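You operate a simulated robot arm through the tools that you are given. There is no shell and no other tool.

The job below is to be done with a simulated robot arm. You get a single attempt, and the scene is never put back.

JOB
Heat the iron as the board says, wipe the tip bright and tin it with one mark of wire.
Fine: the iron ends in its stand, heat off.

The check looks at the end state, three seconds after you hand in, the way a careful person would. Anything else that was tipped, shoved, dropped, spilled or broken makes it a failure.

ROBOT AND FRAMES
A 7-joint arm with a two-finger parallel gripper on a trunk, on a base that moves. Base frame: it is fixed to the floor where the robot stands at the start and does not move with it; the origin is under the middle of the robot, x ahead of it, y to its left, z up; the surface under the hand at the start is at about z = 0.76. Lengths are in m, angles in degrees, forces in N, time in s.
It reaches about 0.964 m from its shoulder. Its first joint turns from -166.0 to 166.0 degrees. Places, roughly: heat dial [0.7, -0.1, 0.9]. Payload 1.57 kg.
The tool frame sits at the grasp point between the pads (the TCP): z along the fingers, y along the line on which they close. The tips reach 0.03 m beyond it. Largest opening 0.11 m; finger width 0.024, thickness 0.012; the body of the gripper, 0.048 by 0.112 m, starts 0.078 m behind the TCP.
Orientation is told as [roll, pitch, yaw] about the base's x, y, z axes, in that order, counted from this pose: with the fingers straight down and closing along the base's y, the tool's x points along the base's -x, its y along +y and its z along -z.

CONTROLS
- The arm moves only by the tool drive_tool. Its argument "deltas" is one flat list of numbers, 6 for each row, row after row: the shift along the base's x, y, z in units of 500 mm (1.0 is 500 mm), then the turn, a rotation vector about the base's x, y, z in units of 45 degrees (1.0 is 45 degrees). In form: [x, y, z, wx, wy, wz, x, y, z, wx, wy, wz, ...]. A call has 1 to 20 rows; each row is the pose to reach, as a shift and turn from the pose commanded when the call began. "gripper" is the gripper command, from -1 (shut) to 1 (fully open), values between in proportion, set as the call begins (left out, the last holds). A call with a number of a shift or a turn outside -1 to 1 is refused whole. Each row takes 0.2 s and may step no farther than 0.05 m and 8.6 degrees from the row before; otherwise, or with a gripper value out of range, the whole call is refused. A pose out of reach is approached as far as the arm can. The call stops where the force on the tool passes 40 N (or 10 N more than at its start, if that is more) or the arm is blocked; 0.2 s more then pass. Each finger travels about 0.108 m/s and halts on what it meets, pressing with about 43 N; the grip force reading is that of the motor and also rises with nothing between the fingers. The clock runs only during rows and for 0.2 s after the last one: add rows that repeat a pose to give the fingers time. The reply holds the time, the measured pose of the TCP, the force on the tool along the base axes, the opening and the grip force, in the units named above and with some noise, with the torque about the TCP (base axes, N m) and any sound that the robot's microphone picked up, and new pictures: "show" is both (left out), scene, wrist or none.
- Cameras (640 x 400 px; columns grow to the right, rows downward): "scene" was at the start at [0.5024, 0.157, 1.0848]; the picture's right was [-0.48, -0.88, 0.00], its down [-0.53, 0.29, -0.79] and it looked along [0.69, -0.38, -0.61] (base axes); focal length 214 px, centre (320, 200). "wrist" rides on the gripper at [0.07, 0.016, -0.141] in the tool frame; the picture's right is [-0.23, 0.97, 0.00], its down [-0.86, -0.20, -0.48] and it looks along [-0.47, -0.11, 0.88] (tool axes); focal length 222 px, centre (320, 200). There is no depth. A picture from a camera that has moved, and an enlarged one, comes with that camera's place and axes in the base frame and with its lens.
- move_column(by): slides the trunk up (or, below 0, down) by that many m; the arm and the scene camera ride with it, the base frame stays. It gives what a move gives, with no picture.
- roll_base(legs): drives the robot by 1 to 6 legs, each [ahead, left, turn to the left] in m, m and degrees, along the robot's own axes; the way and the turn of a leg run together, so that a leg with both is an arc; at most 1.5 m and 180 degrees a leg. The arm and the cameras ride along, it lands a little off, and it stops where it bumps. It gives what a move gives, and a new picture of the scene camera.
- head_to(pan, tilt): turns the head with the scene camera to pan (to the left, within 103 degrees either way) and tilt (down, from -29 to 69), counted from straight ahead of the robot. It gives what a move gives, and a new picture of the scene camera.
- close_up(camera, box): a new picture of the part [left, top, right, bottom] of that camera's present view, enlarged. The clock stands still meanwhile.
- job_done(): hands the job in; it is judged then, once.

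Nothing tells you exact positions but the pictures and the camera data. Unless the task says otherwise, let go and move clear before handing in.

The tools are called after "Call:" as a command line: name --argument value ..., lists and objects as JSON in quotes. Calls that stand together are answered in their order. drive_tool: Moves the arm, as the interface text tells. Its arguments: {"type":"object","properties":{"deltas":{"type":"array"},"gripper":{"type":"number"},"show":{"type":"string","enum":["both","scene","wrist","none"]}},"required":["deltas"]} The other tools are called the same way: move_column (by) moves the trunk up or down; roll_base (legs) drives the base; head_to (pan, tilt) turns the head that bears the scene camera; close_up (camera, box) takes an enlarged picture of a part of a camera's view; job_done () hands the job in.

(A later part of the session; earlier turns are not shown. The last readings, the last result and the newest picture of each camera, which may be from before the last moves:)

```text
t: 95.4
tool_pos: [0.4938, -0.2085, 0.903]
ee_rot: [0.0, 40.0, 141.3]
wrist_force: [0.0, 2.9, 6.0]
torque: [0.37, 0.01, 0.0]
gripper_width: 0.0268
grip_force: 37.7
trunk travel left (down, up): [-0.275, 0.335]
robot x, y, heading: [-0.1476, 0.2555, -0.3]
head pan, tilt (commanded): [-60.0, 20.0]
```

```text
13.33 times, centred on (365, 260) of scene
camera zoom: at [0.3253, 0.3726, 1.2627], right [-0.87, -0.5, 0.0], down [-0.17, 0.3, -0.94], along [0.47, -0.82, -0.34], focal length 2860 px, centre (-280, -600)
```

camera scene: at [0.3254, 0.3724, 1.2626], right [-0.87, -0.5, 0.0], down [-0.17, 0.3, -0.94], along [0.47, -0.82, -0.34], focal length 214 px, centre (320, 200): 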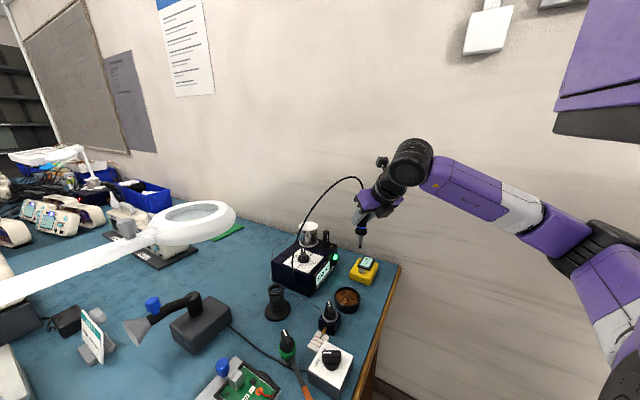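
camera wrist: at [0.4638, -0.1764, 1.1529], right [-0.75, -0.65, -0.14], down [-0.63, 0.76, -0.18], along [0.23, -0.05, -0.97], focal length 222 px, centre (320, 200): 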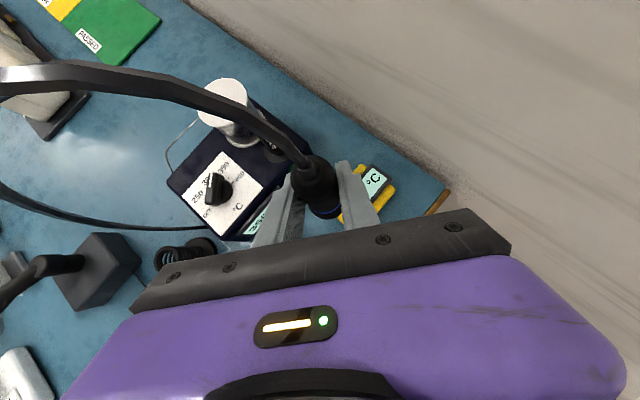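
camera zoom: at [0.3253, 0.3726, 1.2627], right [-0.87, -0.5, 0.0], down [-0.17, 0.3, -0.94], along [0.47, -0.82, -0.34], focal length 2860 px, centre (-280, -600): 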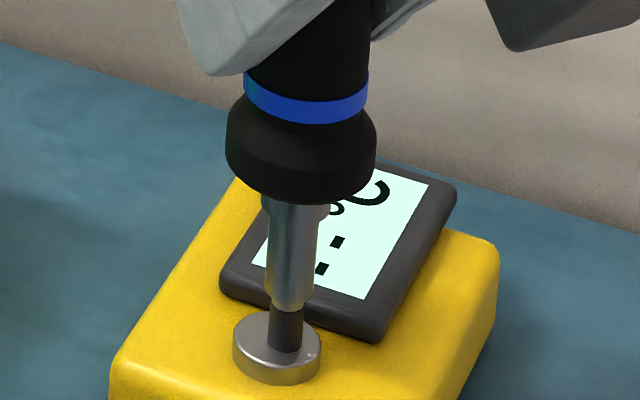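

Contact with about 6 N on the disc. I'll hold a moment for the reading.

Call:
drive_tool --deltas '[0, 0, 0.001, 0, 0, 0, 0, 0, 0.001, 0, 0, 0, 0, 0, 0.001, 0, 0, 0, 0, 0, 0.001, 0, 0, 0, 0, 0, 0.001, 0, 0, 0]' --show "none"

Call:
close_up --camera "scene" --box '[350, 245, 380, 275]'

Call:
close_up --camera "scene" --box '[308, 255, 348, 285]'

```text
t: 96.6
tool_pos: [0.4941, -0.2076, 0.9022]
ee_rot: [0.2, 39.9, 141.4]
wrist_force: [0.3, -1.1, 6.4]
torque: [-0.17, -0.01, -0.05]
gripper_width: 0.0268
grip_force: 37.4
trunk travel left (down, up): [-0.275, 0.335]
robot x, y, heading: [-0.1471, 0.258, -0.0]
head pan, tilt (commanded): [-60.0, 20.0]
```

```text
13.33 times, centred on (365, 260) of scene
camera zoom: at [0.3253, 0.3723, 1.2627], right [-0.87, -0.5, 0.0], down [-0.17, 0.3, -0.94], along [0.47, -0.82, -0.34], focal length 2860 px, centre (-280, -600)
```

zoom: 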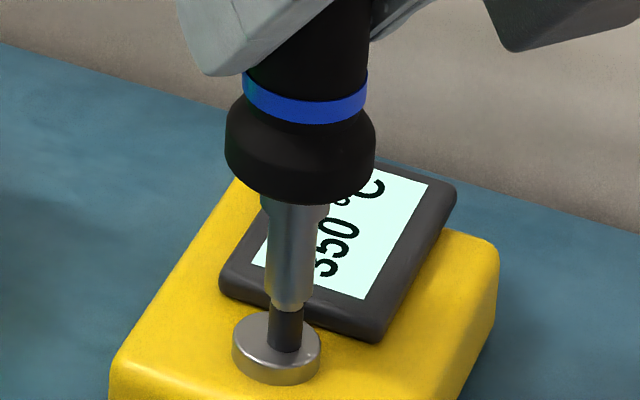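

```text
13.33 times, centred on (328, 270) of scene
camera zoom: at [0.3253, 0.3723, 1.2627], right [-0.87, -0.5, 0.0], down [-0.17, 0.3, -0.94], along [0.47, -0.82, -0.34], focal length 2860 px, centre (213, -733)
```

zoom: 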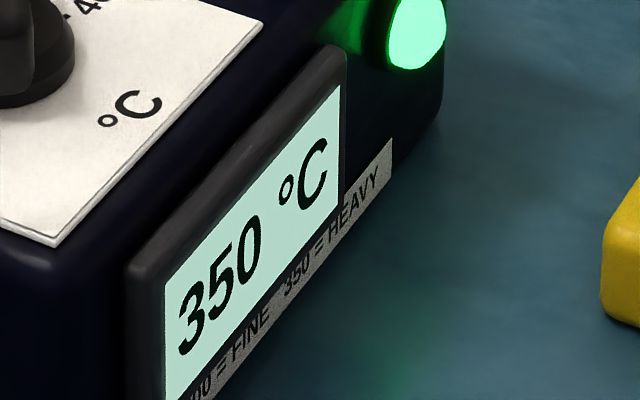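

The thermometer confirms 350 °C at the tip. Now I'll lift off and move over the brass wool at about (0.499, -0.087).

Call:
drive_tool --deltas '[0, 0, 0.06, 0, 0, 0, 0, 0, 0.12, 0, 0, 0, 0, 0.08, 0.14, 0, 0, 0, 0, 0.16, 0.14, 0, 0, 0, 0, 0.244, 0.14, 0, 0, 0, 0, 0.244, 0.08, 0, 0, 0, 0, 0.244, 0.04, 0, 0, 0]' --show "scene"

Call:
close_up --camera "scene" --box '[310, 250, 380, 320]'

```text
t: 98.2
tool_pos: [0.4955, -0.086, 0.919]
ee_rot: [0.1, 39.9, 141.3]
wrist_force: [0.3, 0.5, -0.4]
torque: [-0.01, 0.04, -0.03]
gripper_width: 0.0266
grip_force: 37.6
trunk travel left (down, up): [-0.275, 0.335]
robot x, y, heading: [-0.1493, 0.2559, -0.3]
head pan, tilt (commanded): [-60.0, 20.0]
camera scene: at [0.3254, 0.3724, 1.2627], right [-0.87, -0.5, 0.0], down [-0.17, 0.3, -0.94], along [0.47, -0.82, -0.34], focal length 214 px, centre (320, 200)
```

scene: 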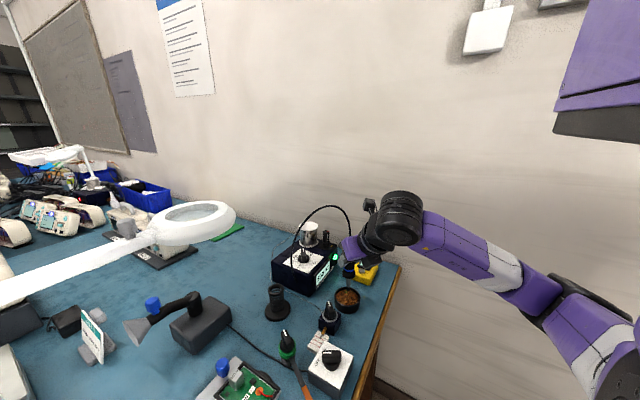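

```text
5.71 times, centred on (345, 285) of scene
camera zoom: at [0.3254, 0.3724, 1.2627], right [-0.87, -0.5, 0.0], down [-0.17, 0.3, -0.94], along [0.47, -0.82, -0.34], focal length 1226 px, centre (177, -286)
```

zoom: 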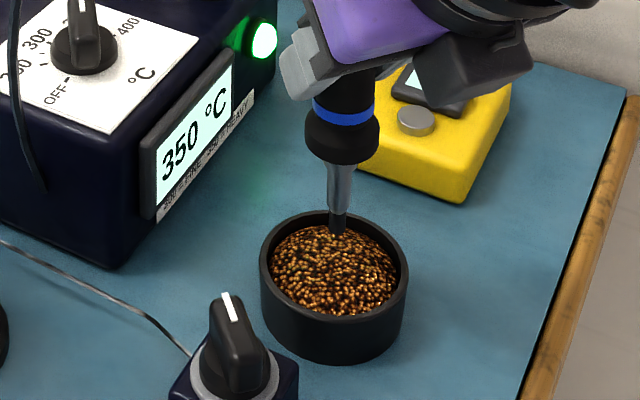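

The tip is centred over the wool. I'll dip in gently and read the force.

Call:
drive_tool --deltas '[0, 0.004, -0.02, 0, 0, 0, 0, 0.004, -0.04, 0, 0, 0, 0, 0.004, -0.054, 0, 0, 0]' --show "none"

Call:
close_up --camera "scene" --box '[310, 250, 380, 320]'

```text
t: 99.0
tool_pos: [0.4956, -0.0824, 0.8941]
ee_rot: [0.1, 40.0, 141.3]
wrist_force: [0.1, 0.9, 0.8]
torque: [0.07, 0.04, -0.02]
gripper_width: 0.0266
grip_force: 38.4
trunk travel left (down, up): [-0.275, 0.335]
robot x, y, heading: [-0.1504, 0.2551, -0.1]
head pan, tilt (commanded): [-60.0, 20.0]
```

```text
5.71 times, centred on (345, 285) of scene
camera zoom: at [0.3254, 0.3724, 1.2627], right [-0.87, -0.5, 0.0], down [-0.17, 0.3, -0.94], along [0.47, -0.82, -0.34], focal length 1226 px, centre (177, -286)
```

zoom: 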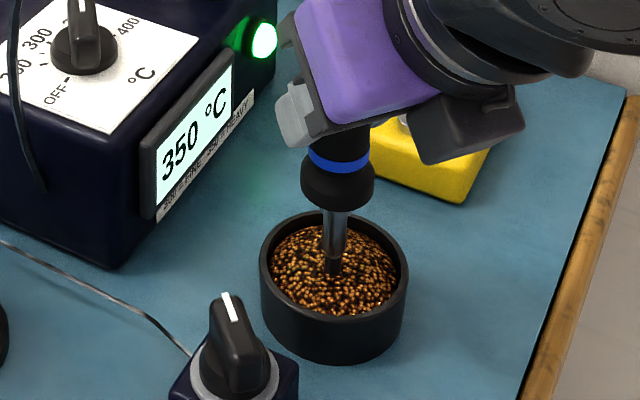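

The tip has entered the wool with almost no force. I'll go a little deeper and work it with short strokes.

Call:
drive_tool --deltas '[0, 0, -0.014, 0, 0, 0, 0.014, 0, -0.014, 0, 0, 0, -0.014, 0, -0.014, 0, 0, 0, 0.014, 0, -0.014, 0, 0, 0, -0.014, 0, -0.014, 0, 0, 0, 0, 0.014, -0.014, 0, 0, 0, 0, -0.014, -0.014, 0, 0, 0, 0, 0, -0.014, 0, 0, 0]' --show "none"

Call:
close_up --camera "scene" --box '[310, 250, 380, 320]'

```text
t: 99.5
tool_pos: [0.4969, -0.0831, 0.8938]
ee_rot: [0.2, 40.8, 141.4]
wrist_force: [-7.9, 5.1, 19.6]
torque: [0.63, 0.79, 0.0]
gripper_width: 0.0271
grip_force: 37.8
trunk travel left (down, up): [-0.275, 0.335]
robot x, y, heading: [-0.1504, 0.2585, -0.2]
head pan, tilt (commanded): [-60.0, 20.0]
stopped in row 2: the force on the tool passed its limit at 43 N (the readings are from after the stop); the commanded pose is now the measured one
```

```text
5.71 times, centred on (345, 285) of scene
camera zoom: at [0.3247, 0.373, 1.2629], right [-0.87, -0.5, 0.0], down [-0.17, 0.3, -0.94], along [0.47, -0.82, -0.34], focal length 1226 px, centre (177, -286)
```

zoom: 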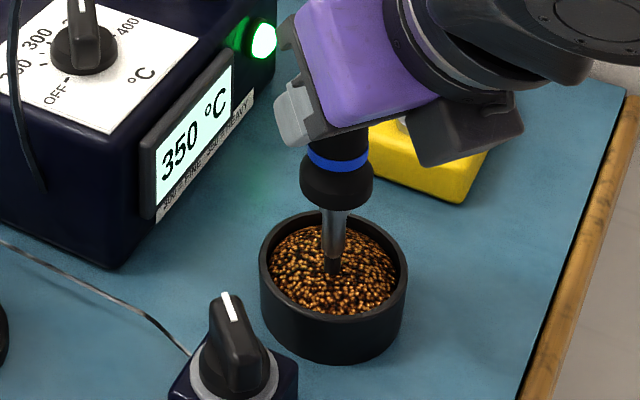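

The wool is a firm surface at this height; it's reached at TCP z≈0.893. I'll ease up to a light touch, then rub lightly.

Call:
drive_tool --deltas '[-0.002, 0, 0.003, 0, -0.01, 0, -0.002, 0, 0.003, 0, -0.018, 0]' --show "none"

Call:
close_up --camera "scene" --box '[335, 265, 365, 295]'

```text
t: 100.1
tool_pos: [0.495, -0.0837, 0.8933]
ee_rot: [-0.4, 41.3, 140.8]
wrist_force: [-4.2, 0.1, 12.6]
torque: [0.01, 0.33, 0.01]
gripper_width: 0.0268
grip_force: 37.5
trunk travel left (down, up): [-0.275, 0.335]
robot x, y, heading: [-0.1441, 0.2559, -0.2]
head pan, tilt (commanded): [-60.0, 20.0]
```

```text
13.33 times, centred on (350, 280) of scene
camera zoom: at [0.325, 0.3726, 1.2627], right [-0.87, -0.5, 0.0], down [-0.17, 0.3, -0.94], along [0.47, -0.82, -0.34], focal length 2860 px, centre (-80, -867)
```

zoom: 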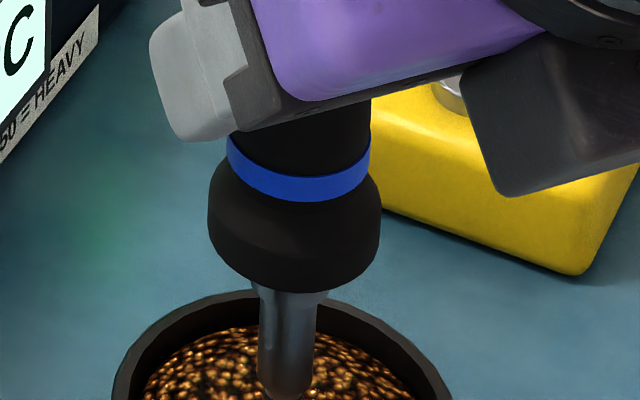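

Call:
drive_tool --deltas '[0, 0, 0.003, 0.018, 0.022, 0, 0, 0, 0.003, 0.018, 0.022, 0]' --show "none"

Call:
close_up --camera "scene" --box '[335, 280, 365, 310]'

```text
t: 100.7
tool_pos: [0.497, -0.0825, 0.8946]
ee_rot: [-0.7, 39.8, 140.9]
wrist_force: [0.0, 0.3, -0.3]
torque: [-0.02, 0.04, 0.0]
gripper_width: 0.0267
grip_force: 37.9
trunk travel left (down, up): [-0.275, 0.335]
robot x, y, heading: [-0.1461, 0.2544, -0.3]
head pan, tilt (commanded): [-60.0, 20.0]
```

```text
13.33 times, centred on (350, 295) of scene
camera zoom: at [0.3254, 0.3725, 1.2625], right [-0.87, -0.5, 0.0], down [-0.17, 0.3, -0.94], along [0.47, -0.82, -0.34], focal length 2860 px, centre (-80, -1067)
```

zoom: 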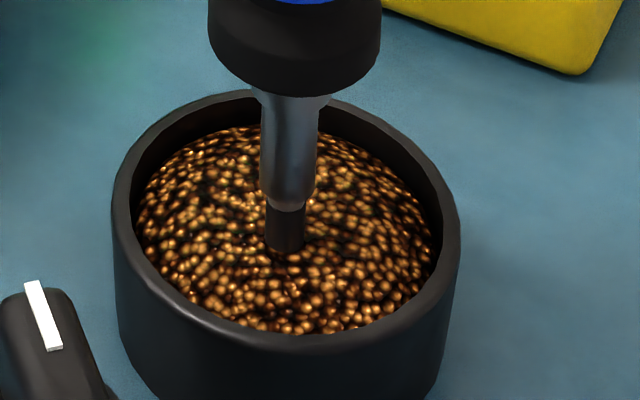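

The tip is just off the wool and still black. I'll press very lightly and stroke it a centimetre each way, then check both tip and pot.

Call:
drive_tool --deltas '[0, 0, -0.003, 0, 0, 0, 0.012, 0, -0.003, 0, 0, 0, 0, 0, -0.003, 0, 0, 0, -0.012, 0, -0.003, 0, 0, 0, 0, 0, -0.003, 0, 0, 0, 0.012, 0, -0.003, 0, 0, 0, 0, 0, -0.003, 0, 0, 0]' --show "none"

Call:
close_up --camera "scene" --box '[335, 280, 365, 310]'

```text
t: 102.3
tool_pos: [0.4967, -0.0847, 0.8937]
ee_rot: [-0.7, 40.0, 140.8]
wrist_force: [3.6, 0.5, 3.5]
torque: [-0.07, -0.4, -0.01]
gripper_width: 0.0266
grip_force: 37.8
trunk travel left (down, up): [-0.275, 0.335]
robot x, y, heading: [-0.147, 0.2554, -0.3]
head pan, tilt (commanded): [-60.0, 20.0]
```

```text
13.33 times, centred on (350, 295) of scene
camera zoom: at [0.3254, 0.3726, 1.2625], right [-0.87, -0.5, 0.0], down [-0.17, 0.3, -0.94], along [0.47, -0.82, -0.34], focal length 2860 px, centre (-80, -1067)
```

zoom: 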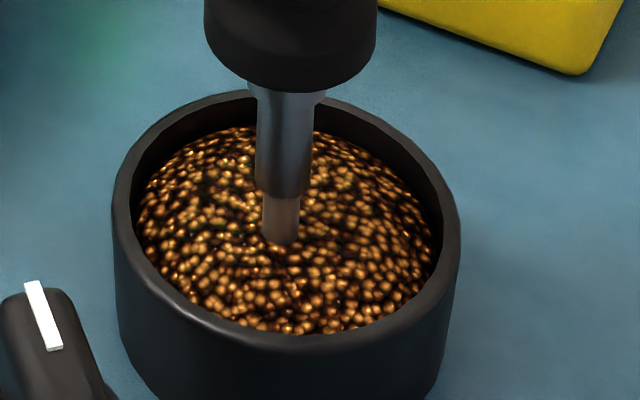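

It works: the tip has gone from black to brownish and the pot hasn't moved. More light strokes.

Call:
drive_tool --deltas '[0.012, 0, 0, 0, 0, 0, 0, 0, 0, 0, 0, 0, -0.012, 0, 0, 0, 0, 0, 0, 0, 0, 0, 0, 0, 0.012, 0, 0, 0, 0, 0, 0, 0, 0, 0, 0, 0, -0.012, 0, 0, 0, 0, 0, 0, 0, 0, 0, 0, 0, 0.012, 0, 0, 0, 0, 0, 0, 0, 0, 0, 0, 0]' --show "none"

Call:
close_up --camera "scene" --box '[335, 280, 365, 310]'

```text
t: 104.5
tool_pos: [0.4965, -0.0835, 0.8941]
ee_rot: [-0.6, 40.1, 140.9]
wrist_force: [8.0, -2.3, 8.2]
torque: [-0.3, -0.87, 0.04]
gripper_width: 0.0269
grip_force: 37.5
trunk travel left (down, up): [-0.275, 0.335]
robot x, y, heading: [-0.1463, 0.2562, -0.4]
head pan, tilt (commanded): [-60.0, 20.0]
```

```text
13.33 times, centred on (350, 295) of scene
camera zoom: at [0.3254, 0.3725, 1.2626], right [-0.87, -0.5, 0.0], down [-0.17, 0.3, -0.94], along [0.47, -0.82, -0.34], focal length 2860 px, centre (-80, -1067)
```

zoom: 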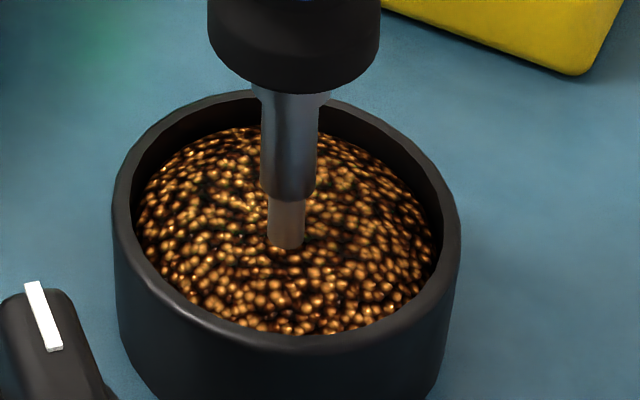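

Call:
drive_tool --deltas '[0.014, 0, 0, 0, 0, 0, 0, 0, 0, 0, 0, 0, -0.014, 0, 0, 0, 0, 0, 0, 0, 0, 0, 0, 0, 0.014, 0, 0, 0, 0, 0, 0, 0, 0, 0, 0, 0, -0.014, 0, 0, 0, 0, 0, 0, 0, 0, 0, 0, 0, 0, 0.014, 0, 0, 0, 0, 0, 0, 0, 0, 0, 0, 0, -0.014, 0, 0, 0, 0, 0, 0, 0, 0, 0, 0]' --show "none"

Call:
close_up --camera "scene" --box '[335, 280, 365, 310]'

```text
t: 107.1
tool_pos: [0.4955, -0.0867, 0.8935]
ee_rot: [-0.4, 40.3, 140.8]
wrist_force: [6.9, -7.9, 11.0]
torque: [-0.83, -0.71, 0.0]
gripper_width: 0.0269
grip_force: 37.9
trunk travel left (down, up): [-0.275, 0.335]
robot x, y, heading: [-0.1502, 0.257, -0.0]
head pan, tilt (commanded): [-60.0, 20.0]
```

```text
13.33 times, centred on (350, 295) of scene
camera zoom: at [0.3254, 0.3722, 1.2626], right [-0.87, -0.5, 0.0], down [-0.17, 0.3, -0.94], along [0.47, -0.82, -0.34], focal length 2860 px, centre (-80, -1067)
```

zoom: 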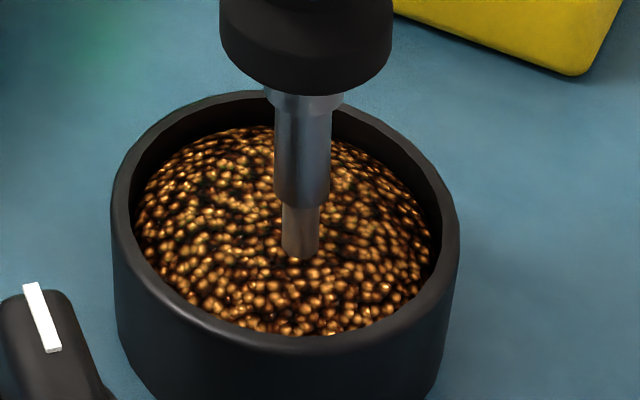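

The tip looks bright metal now. I'll lift it clear and inspect it.

Call:
drive_tool --deltas '[0, 0.006, 0.03, 0, 0, 0, 0, 0.006, 0.08, 0, 0, 0, 0, 0.006, 0.12, 0, 0, 0]' --show "none"

Call:
close_up --camera "scene" --box '[335, 255, 365, 285]'

Call:
close_up --camera "scene" --box '[300, 220, 400, 330]'

```text
t: 107.9
tool_pos: [0.4965, -0.0815, 0.951]
ee_rot: [-0.5, 39.8, 141.0]
wrist_force: [-0.2, 0.2, -1.5]
torque: [0.0, 0.01, -0.01]
gripper_width: 0.0267
grip_force: 37.9
trunk travel left (down, up): [-0.275, 0.335]
robot x, y, heading: [-0.153, 0.2574, -0.3]
head pan, tilt (commanded): [-60.0, 20.0]
```

```text
13.33 times, centred on (350, 270) of scene
camera zoom: at [0.3253, 0.3726, 1.2625], right [-0.87, -0.5, 0.0], down [-0.17, 0.3, -0.94], along [0.47, -0.82, -0.34], focal length 2860 px, centre (-80, -733)
```

zoom: 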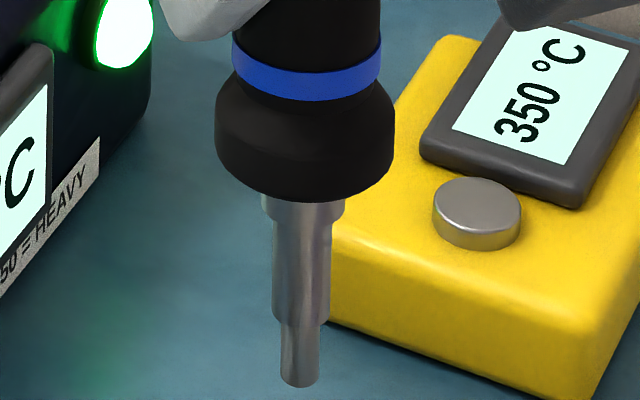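

```text
3.64 times, centred on (350, 275) of scene
camera zoom: at [0.3253, 0.3726, 1.2625], right [-0.87, -0.5, 0.0], down [-0.17, 0.3, -0.94], along [0.47, -0.82, -0.34], focal length 780 px, centre (211, -73)
```

zoom: 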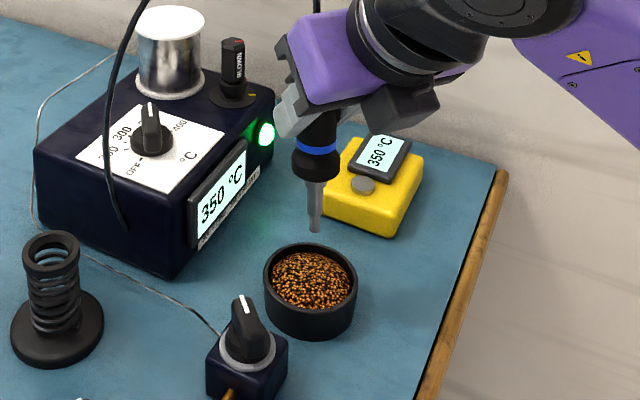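

The tip is bright and the thermometer shows 350 °C. Next I'll tin it; first I'll look at the wire end from the same camera, to work out the relative move.

Call:
close_up --camera "scene" --box '[300, 320, 340, 350]'

Call:
close_up --camera "scene" --box '[280, 300, 380, 390]'

```text
13.33 times, centred on (320, 335) of scene
camera zoom: at [0.3253, 0.3726, 1.2625], right [-0.87, -0.5, 0.0], down [-0.17, 0.3, -0.94], along [0.47, -0.82, -0.34], focal length 2860 px, centre (320, -1600)
```

zoom: 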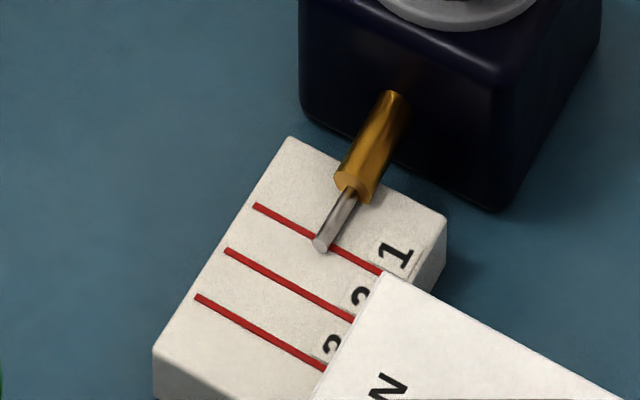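

```text
4.44 times, centred on (330, 345) of scene
camera zoom: at [0.3253, 0.3726, 1.2625], right [-0.87, -0.5, 0.0], down [-0.17, 0.3, -0.94], along [0.47, -0.82, -0.34], focal length 953 px, centre (276, -444)
```

zoom: 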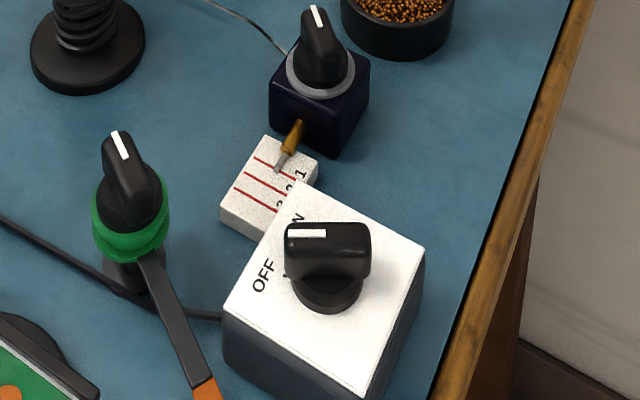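

The wire end is at about (0.509, 0.053, 0.7775). I'll carry the tip over the feeder at a safe height and come down to hover about 2 cm above the wire.

Call:
drive_tool --deltas '[0, 0, 0.06, 0, 0, 0, 0.006, 0.06, 0.06, 0, 0, 0, 0.012, 0.13, 0.06, 0, 0, 0, 0.018, 0.2, 0.06, 0, 0, 0, 0.021, 0.267, 0.06, 0, 0, 0, 0.021, 0.267, 0, 0, 0, 0, 0.021, 0.267, -0.06, 0, 0, 0, 0.021, 0.267, -0.08, 0, 0, 0]' --show "scene"

Call:
close_up --camera "scene" --box '[290, 305, 350, 350]'

```text
t: 109.7
tool_pos: [0.5374, 0.0359, 0.9129]
ee_rot: [-0.5, 39.9, 140.9]
wrist_force: [0.4, -0.2, -0.2]
torque: [0.01, -0.03, 0.0]
gripper_width: 0.0266
grip_force: 37.3
out of reach, approached as far as the arm can: row 4, 5, 6, 7, 8
trunk travel left (down, up): [-0.275, 0.335]
robot x, y, heading: [-0.1468, 0.2574, 0.0]
head pan, tilt (commanded): [-60.0, 20.0]
camera scene: at [0.3253, 0.3726, 1.2626], right [-0.87, -0.5, 0.0], down [-0.17, 0.3, -0.94], along [0.47, -0.82, -0.34], focal length 214 px, centre (320, 200)
```

scene: 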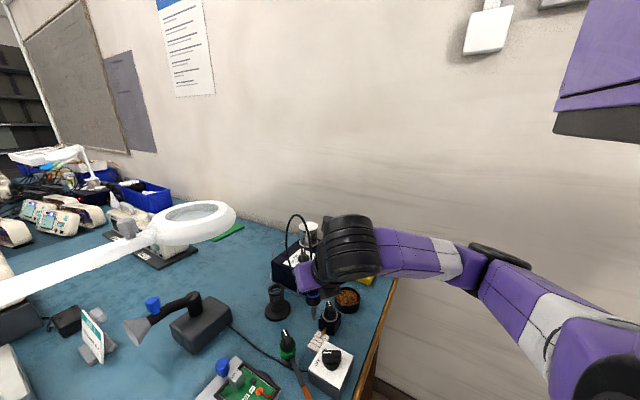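

```text
8.89 times, centred on (320, 328) of scene
camera zoom: at [0.3253, 0.3726, 1.2626], right [-0.87, -0.5, 0.0], down [-0.17, 0.3, -0.94], along [0.47, -0.82, -0.34], focal length 1906 px, centre (320, -933)
```

zoom: 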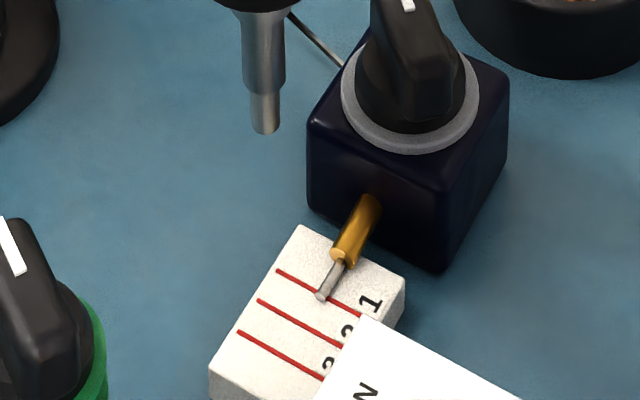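

The arm couldn't follow at this yaw and settled 3 cm off, though nothing was touched. I'll rise, turn the hand back to yaw 180, and approach from there.

Call:
drive_tool --deltas '[0, 0, 0.06, 0, 0, 0, 0, 0, 0.12, 0, 0, 0, 0, 0, 0.14, 0, 0, 0.15, 0, 0, 0.14, 0, 0, 0.32, 0, 0, 0.14, 0, 0, 0.49, 0, 0, 0.14, 0, 0, 0.66, 0, 0, 0.14, 0, 0, 0.83, 0, 0, 0.14, 0, 0, 0.9]' --show "none"

Call:
close_up --camera "scene" --box '[280, 270, 360, 350]'

```text
t: 111.5
tool_pos: [0.5378, 0.0381, 0.9837]
ee_rot: [-0.5, 40.0, -178.5]
wrist_force: [-0.5, 0.4, -0.4]
torque: [0.03, -0.02, 0.04]
gripper_width: 0.0267
grip_force: 37.9
trunk travel left (down, up): [-0.275, 0.335]
robot x, y, heading: [-0.1466, 0.2573, -0.1]
head pan, tilt (commanded): [-60.0, 20.0]
```

```text
5.00 times, centred on (320, 310) of scene
camera zoom: at [0.3254, 0.3726, 1.2626], right [-0.87, -0.5, 0.0], down [-0.17, 0.3, -0.94], along [0.47, -0.82, -0.34], focal length 1072 px, centre (320, -350)
```

zoom: 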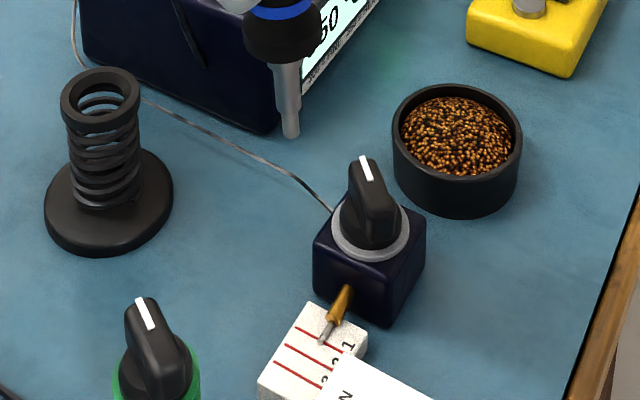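

Good posture again. The iron leans about 2.5° in the grip, so I'll use the camera-measured tip: a move of (-0.026, +0.014) puts it over the wire.

Call:
drive_tool --deltas '[-0.026, 0.014, 0, 0, 0, 0, -0.052, 0.028, 0, 0, 0, 0, -0.052, 0.028, -0.06, 0, 0, 0, -0.052, 0.028, -0.12, 0, 0, 0, -0.052, 0.028, -0.14, 0, 0, 0]' --show "none"

Call:
close_up --camera "scene" --box '[300, 315, 340, 350]'

```text
t: 112.7
tool_pos: [0.5125, 0.0509, 0.9144]
ee_rot: [-0.5, 40.0, -178.6]
wrist_force: [-0.7, -0.1, -1.0]
torque: [0.01, 0.01, 0.0]
gripper_width: 0.0267
grip_force: 37.4
trunk travel left (down, up): [-0.275, 0.335]
robot x, y, heading: [-0.1477, 0.2552, -0.0]
head pan, tilt (commanded): [-60.0, 20.0]
```

```text
11.43 times, centred on (320, 332) of scene
camera zoom: at [0.3253, 0.3725, 1.2626], right [-0.87, -0.5, 0.0], down [-0.17, 0.3, -0.94], along [0.47, -0.82, -0.34], focal length 2451 px, centre (320, -1314)
```

zoom: 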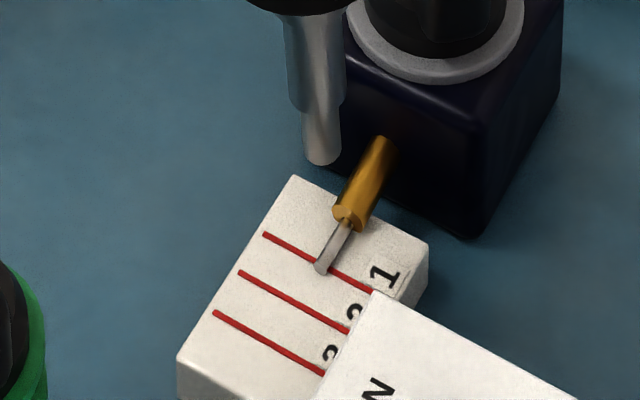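

The tip is over the wire to within 2 mm. I'll nudge it 1.5 mm and descend slowly onto the wire.

Call:
drive_tool --deltas '[-0.003, 0, -0.02, 0, 0, 0, -0.003, 0, -0.036, 0, 0, 0, -0.003, 0, -0.042, 0, 0, 0]' --show "none"

Call:
close_up --camera "scene" --box '[305, 320, 335, 350]'

```text
t: 113.5
tool_pos: [0.5101, 0.0519, 0.8937]
ee_rot: [-0.6, 39.7, -178.6]
wrist_force: [-0.4, 0.2, -0.9]
torque: [0.0, 0.01, -0.01]
gripper_width: 0.0268
grip_force: 37.9
trunk travel left (down, up): [-0.275, 0.335]
robot x, y, heading: [-0.1434, 0.2522, -0.1]
head pan, tilt (commanded): [-60.0, 20.0]
```

```text
13.33 times, centred on (320, 335) of scene
camera zoom: at [0.3253, 0.3725, 1.2626], right [-0.87, -0.5, 0.0], down [-0.17, 0.3, -0.94], along [0.47, -0.82, -0.34], focal length 2860 px, centre (320, -1600)
```

zoom: 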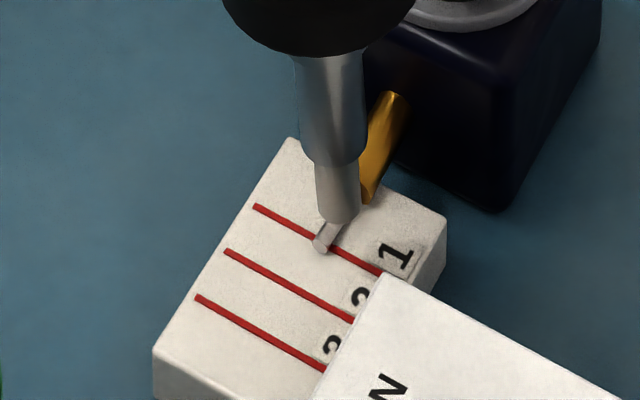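

Call:
drive_tool --deltas '[0.005, -0.003, -0.002, 0, 0, 0, 0.005, -0.003, -0.006, 0, 0, 0, 0.005, -0.003, -0.008, 0, 0, 0]' --show "none"

Call:
close_up --camera "scene" --box '[305, 320, 335, 350]'

```text
t: 114.3
tool_pos: [0.5123, 0.0497, 0.8895]
ee_rot: [-0.5, 39.9, -178.6]
wrist_force: [-0.1, -0.7, -0.3]
torque: [-0.02, 0.03, 0.02]
gripper_width: 0.0265
grip_force: 37.2
trunk travel left (down, up): [-0.275, 0.335]
robot x, y, heading: [-0.148, 0.2576, -0.2]
head pan, tilt (commanded): [-60.0, 20.0]
```

```text
13.33 times, centred on (320, 335) of scene
camera zoom: at [0.3253, 0.3725, 1.2626], right [-0.87, -0.5, 0.0], down [-0.17, 0.3, -0.94], along [0.47, -0.82, -0.34], focal length 2860 px, centre (320, -1600)
```

zoom: 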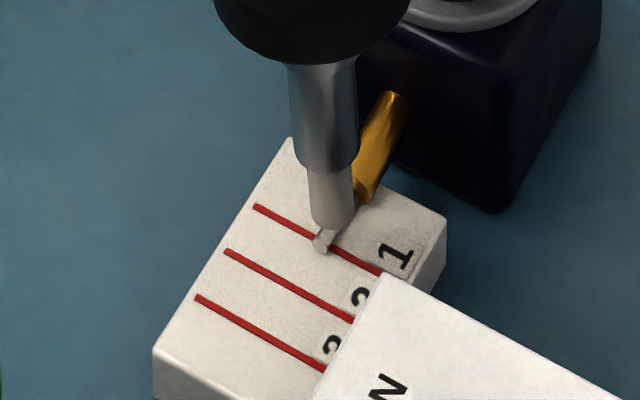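

Call:
drive_tool --deltas '[0, 0, -0.004, 0, 0, 0, 0, 0, -0.007, 0, 0, 0, 0, 0, -0.007, 0, 0, 0]' --show "none"

Call:
close_up --camera "scene" --box '[305, 320, 335, 350]'

```text
t: 115.1
tool_pos: [0.5104, 0.0509, 0.8856]
ee_rot: [-0.5, 39.9, -178.6]
wrist_force: [-0.7, 0.0, 0.0]
torque: [0.0, -0.03, 0.0]
gripper_width: 0.0267
grip_force: 37.4
trunk travel left (down, up): [-0.275, 0.335]
robot x, y, heading: [-0.1444, 0.2561, -0.3]
head pan, tilt (commanded): [-60.0, 20.0]
```

```text
13.33 times, centred on (320, 335) of scene
camera zoom: at [0.3253, 0.3725, 1.2626], right [-0.87, -0.5, 0.0], down [-0.17, 0.3, -0.94], along [0.47, -0.82, -0.34], focal length 2860 px, centre (320, -1600)
```

zoom: 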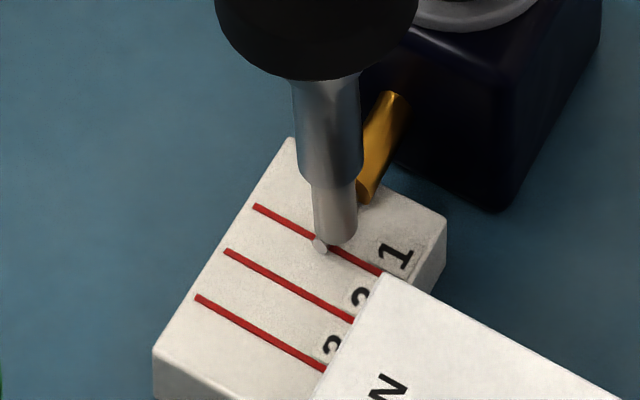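

Call:
drive_tool --deltas '[0, 0, -0.002, 0, 0, 0, 0, 0, -0.004, 0, 0, 0, 0, 0, -0.004, 0, 0, 0]' --show "none"

Call:
close_up --camera "scene" --box '[305, 320, 335, 350]'

```text
t: 115.9
tool_pos: [0.5109, 0.0514, 0.8831]
ee_rot: [-0.5, 39.9, -178.7]
wrist_force: [0.5, -0.3, -0.6]
torque: [0.01, -0.01, 0.01]
gripper_width: 0.0269
grip_force: 37.7
trunk travel left (down, up): [-0.275, 0.335]
robot x, y, heading: [-0.1512, 0.2557, 0.0]
head pan, tilt (commanded): [-60.0, 20.0]
```

```text
13.33 times, centred on (320, 335) of scene
camera zoom: at [0.3253, 0.3725, 1.2626], right [-0.87, -0.5, 0.0], down [-0.17, 0.3, -0.94], along [0.47, -0.82, -0.34], focal length 2860 px, centre (320, -1600)
```

zoom: 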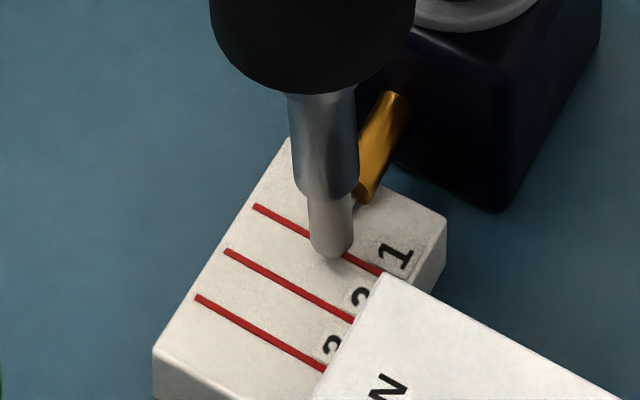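

The wire end has vanished under the tip with no force, so it may be melting. I'll hold for a second, then lift to check.

Call:
drive_tool --deltas '[0, 0, 0, 0, 0, 0, 0, 0, 0, 0, 0, 0, 0, 0, 0, 0, 0, 0, 0, 0, 0, 0, 0, 0, 0, 0, 0, 0, 0, 0]' --show "none"

Call:
close_up --camera "scene" --box '[305, 320, 335, 350]'

Call:
drive_tool --deltas '[0, 0, 0.02, 0, 0, 0, 0, 0, 0.06, 0, 0, 0]' --show "none"

Call:
close_up --camera "scene" --box '[305, 310, 335, 350]'

```text
t: 117.1
tool_pos: [0.5109, 0.0518, 0.8827]
ee_rot: [-0.5, 39.9, -178.5]
wrist_force: [-0.2, -0.2, -1.6]
torque: [0.0, -0.02, 0.03]
gripper_width: 0.0269
grip_force: 37.7
trunk travel left (down, up): [-0.275, 0.335]
robot x, y, heading: [-0.1474, 0.2563, -0.2]
head pan, tilt (commanded): [-60.0, 20.0]
```

```text
13.33 times, centred on (320, 335) of scene
camera zoom: at [0.3253, 0.3725, 1.2626], right [-0.87, -0.5, 0.0], down [-0.17, 0.3, -0.94], along [0.47, -0.82, -0.34], focal length 2860 px, centre (320, -1600)
```

zoom: 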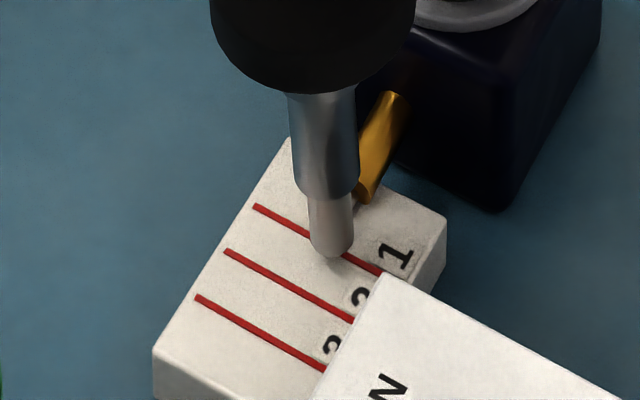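

```text
t: 117.7
tool_pos: [0.5114, 0.0511, 0.9144]
ee_rot: [-0.5, 39.9, -178.6]
wrist_force: [0.3, 0.5, -1.2]
torque: [-0.02, 0.01, -0.01]
gripper_width: 0.0268
grip_force: 37.4
trunk travel left (down, up): [-0.275, 0.335]
robot x, y, heading: [-0.151, 0.2568, -0.2]
head pan, tilt (commanded): [-60.0, 20.0]
```

```text
10.00 times, centred on (320, 330) of scene
camera zoom: at [0.3253, 0.3725, 1.2626], right [-0.87, -0.5, 0.0], down [-0.17, 0.3, -0.94], along [0.47, -0.82, -0.34], focal length 2145 px, centre (320, -1100)
```

zoom: 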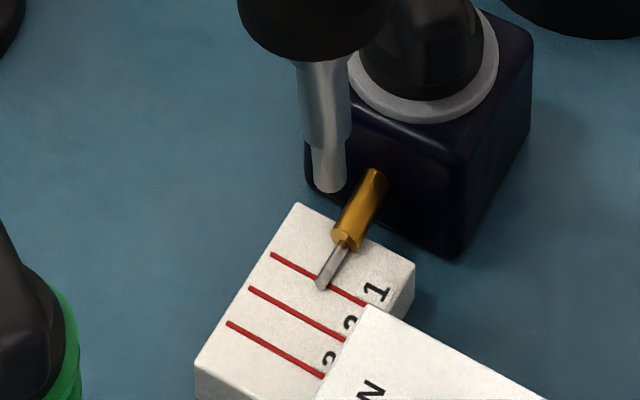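

The wire is still whole, so the tip was beside or above it. I'll get the wrist view and a second head angle to fix where the tip really is.

Call:
drive_tool --deltas '[0, 0, 0, 0, 0, 0]' --show "wrist"

Call:
head_to --pan -95 --tilt 45

```text
t: 118.1
tool_pos: [0.5119, 0.0506, 0.9137]
ee_rot: [-0.5, 39.9, -178.6]
wrist_force: [-0.8, 0.7, -0.6]
torque: [-0.02, 0.01, 0.01]
gripper_width: 0.0268
grip_force: 37.6
trunk travel left (down, up): [-0.275, 0.335]
robot x, y, heading: [-0.15, 0.2534, -0.0]
head pan, tilt (commanded): [-60.0, 20.0]
camera wrist: at [0.4753, 0.0333, 1.0674], right [-0.14, -0.98, -0.15], down [-0.97, 0.17, -0.18], along [0.2, 0.12, -0.97], focal length 222 px, centre (320, 200)
```

wrist: 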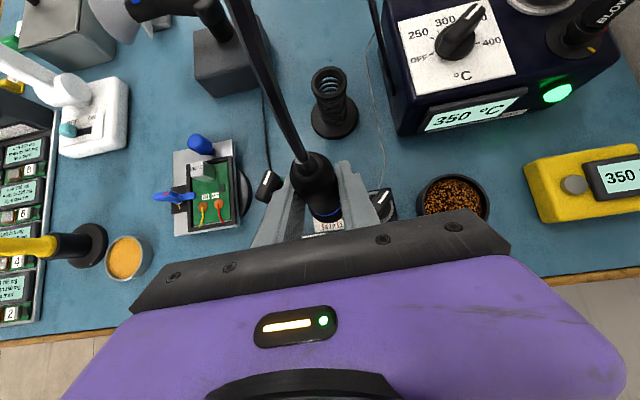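

```text
t: 119.1
tool_pos: [0.5115, 0.0506, 0.9134]
ee_rot: [-0.5, 39.8, -178.6]
wrist_force: [-0.2, -0.1, -1.7]
torque: [0.01, -0.01, 0.0]
gripper_width: 0.0268
grip_force: 37.5
trunk travel left (down, up): [-0.275, 0.335]
robot x, y, heading: [-0.147, 0.2548, -0.2]
head pan, tilt (commanded): [-95.0, 45.0]
camera scene: at [0.2717, 0.3723, 1.224], right [-1.0, 0.09, 0.0], down [0.06, 0.7, -0.71], along [-0.06, -0.7, -0.71], focal length 214 px, centre (320, 200)
```

scene: 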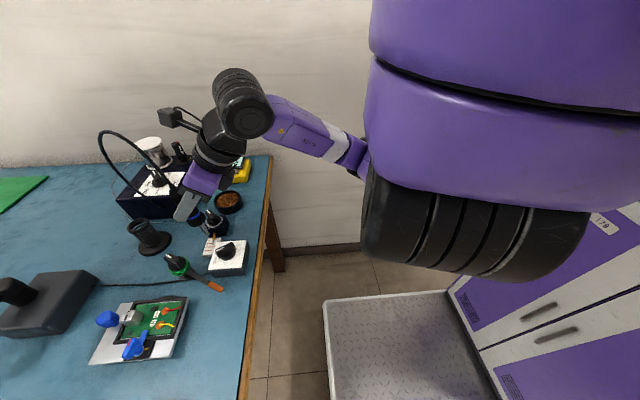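

Call:
close_up --camera "scene" --box '[190, 200, 240, 260]'

Call:
close_up --camera "wrist" --box '[280, 150, 400, 250]'

```text
6.67 times, centred on (215, 230) of scene
camera zoom: at [0.2717, 0.3723, 1.224], right [-1.0, 0.09, 0.0], down [0.06, 0.7, -0.71], along [-0.06, -0.7, -0.71], focal length 1430 px, centre (1020, 0)
```

zoom: 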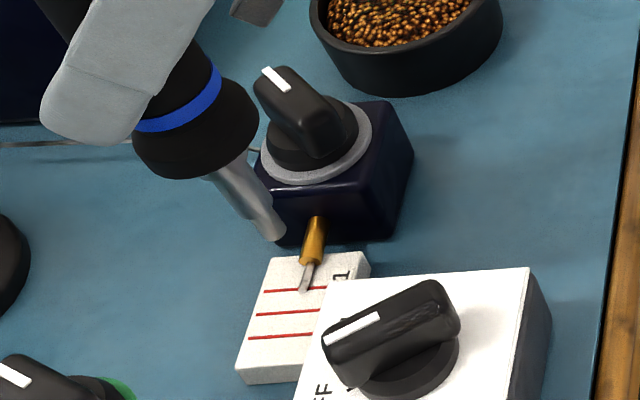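

```text
4.00 times, centred on (340, 200) of wrist
camera zoom: at [0.4753, 0.0333, 1.0673], right [-0.14, -0.98, -0.15], down [-0.97, 0.17, -0.18], along [0.2, 0.12, -0.97], focal length 888 px, centre (240, 200)
```

zoom: 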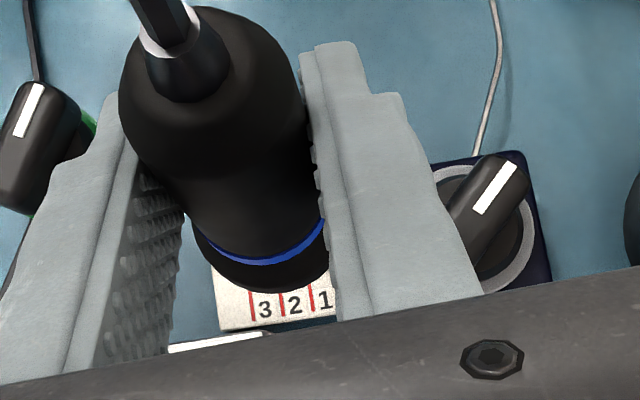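

The wire's position is well known, but the tip probably sat a few millimetres short toward the camera and above it. I'll set the head for a clear view, shift the tip 4 mm toward the nozzle and 3 mm in +x, and lower it again in small steps until it touches.

Call:
head_to --pan -70 --tilt 40

Call:
drive_tool --deltas '[0.006, -0.008, -0.02, 0, 0, 0, 0.006, -0.008, -0.05, 0, 0, 0, 0.006, -0.008, -0.058, 0, 0, 0, 0.006, -0.008, -0.062, 0, 0, 0]' --show "none"

Call:
close_up --camera "scene" --box '[270, 235, 330, 285]'

```text
t: 120.0
tool_pos: [0.5108, 0.0511, 0.914]
ee_rot: [-0.5, 39.9, -178.6]
wrist_force: [-0.3, -0.6, -0.3]
torque: [0.01, -0.02, 0.01]
gripper_width: 0.027
grip_force: 37.5
trunk travel left (down, up): [-0.275, 0.335]
robot x, y, heading: [-0.1515, 0.2557, -0.2]
head pan, tilt (commanded): [-70.0, 40.0]
camera scene: at [0.3078, 0.3733, 1.2312], right [-0.94, -0.34, 0.0], down [-0.22, 0.61, -0.77], along [0.26, -0.72, -0.64], focal length 214 px, centre (320, 200)
```

scene: 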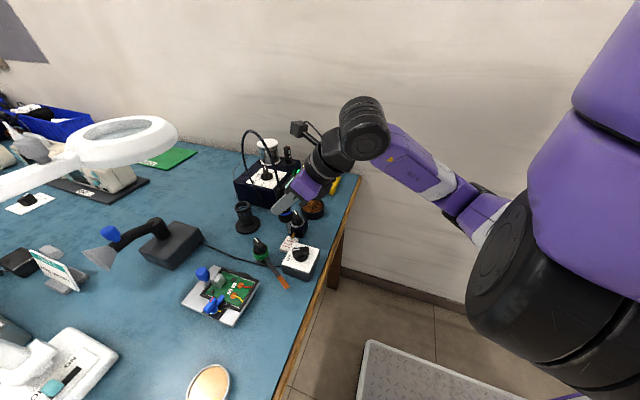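

```text
t: 121.0
tool_pos: [0.5143, 0.0452, 0.8839]
ee_rot: [-0.7, 40.0, -178.6]
wrist_force: [-0.5, 0.2, -0.7]
torque: [-0.01, 0.0, -0.01]
gripper_width: 0.0268
grip_force: 38.0
trunk travel left (down, up): [-0.275, 0.335]
robot x, y, heading: [-0.1468, 0.2581, -0.1]
head pan, tilt (commanded): [-70.0, 40.0]
```

```text
8.00 times, centred on (300, 260) of scene
camera zoom: at [0.3078, 0.3733, 1.2312], right [-0.94, -0.34, 0.0], down [-0.22, 0.6, -0.77], along [0.26, -0.72, -0.64], focal length 1716 px, centre (480, -280)
```

zoom: 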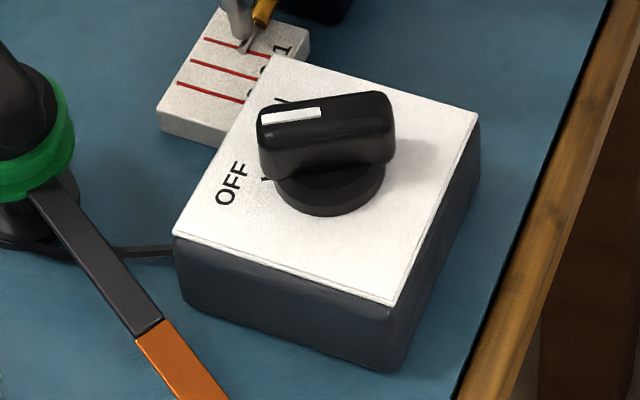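

Call:
close_up --camera "scene" --box '[275, 225, 305, 255]'

```text
13.33 times, centred on (290, 240) of scene
camera zoom: at [0.3078, 0.3733, 1.2312], right [-0.94, -0.34, 0.0], down [-0.22, 0.6, -0.77], along [0.26, -0.72, -0.64], focal length 2860 px, centre (720, -333)
```

zoom: 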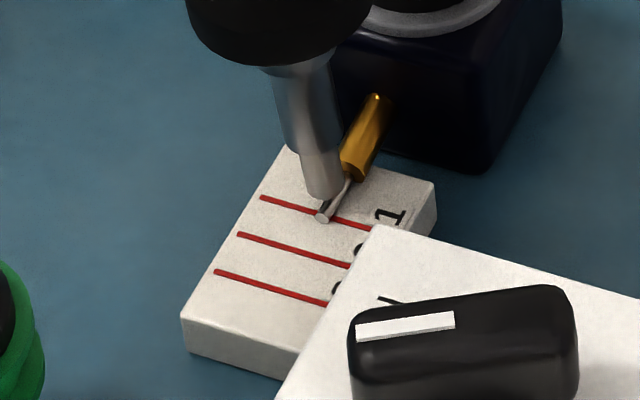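

The tip is right beside the wire now. I'll go down in 1 mm steps, watching for contact or melting.

Call:
drive_tool --deltas '[-0.002, 0, -0.002, 0, 0, 0, -0.002, 0, -0.004, 0, 0, 0, -0.002, 0, -0.004, 0, 0, 0]' --show "none"

Call:
close_up --camera "scene" --box '[275, 225, 305, 255]'

```text
t: 121.8
tool_pos: [0.5136, 0.0448, 0.8801]
ee_rot: [-0.5, 39.9, -178.5]
wrist_force: [0.5, 0.4, -1.1]
torque: [0.02, 0.01, -0.01]
gripper_width: 0.0268
grip_force: 37.5
trunk travel left (down, up): [-0.275, 0.335]
robot x, y, heading: [-0.1456, 0.2551, -0.2]
head pan, tilt (commanded): [-70.0, 40.0]
```

```text
13.33 times, centred on (290, 240) of scene
camera zoom: at [0.3078, 0.3734, 1.2312], right [-0.94, -0.34, 0.0], down [-0.22, 0.6, -0.77], along [0.26, -0.72, -0.64], focal length 2860 px, centre (720, -333)
```

zoom: 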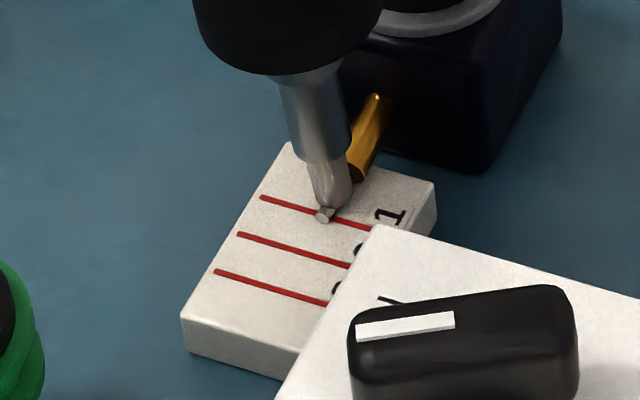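

Call:
drive_tool --deltas '[0.003, -0.004, -0.003, 0, 0, 0, 0.003, -0.005, -0.006, 0, 0, 0, 0.003, -0.005, -0.006, 0, 0, 0]' --show "none"

Call:
close_up --camera "scene" --box '[275, 225, 305, 255]'

```text
t: 122.6
tool_pos: [0.5144, 0.0431, 0.8793]
ee_rot: [-0.5, 40.0, -178.7]
wrist_force: [-4.5, 2.0, 12.5]
torque: [0.13, 0.41, -0.02]
gripper_width: 0.0268
grip_force: 37.6
trunk travel left (down, up): [-0.275, 0.335]
robot x, y, heading: [-0.1525, 0.2557, -0.1]
head pan, tilt (commanded): [-70.0, 40.0]
```

```text
13.33 times, centred on (290, 240) of scene
camera zoom: at [0.3075, 0.3735, 1.2315], right [-0.94, -0.34, 0.0], down [-0.22, 0.6, -0.77], along [0.26, -0.72, -0.64], focal length 2860 px, centre (720, -333)
```

zoom: 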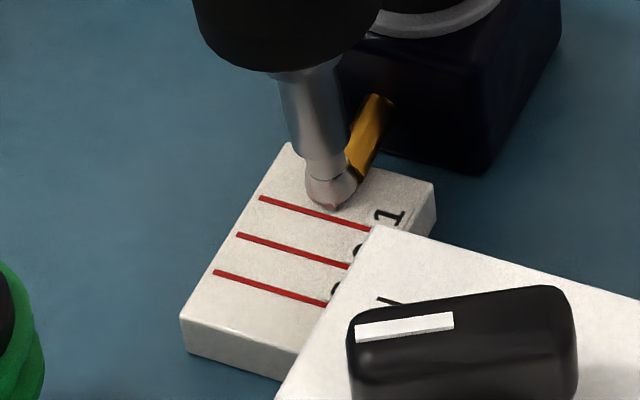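

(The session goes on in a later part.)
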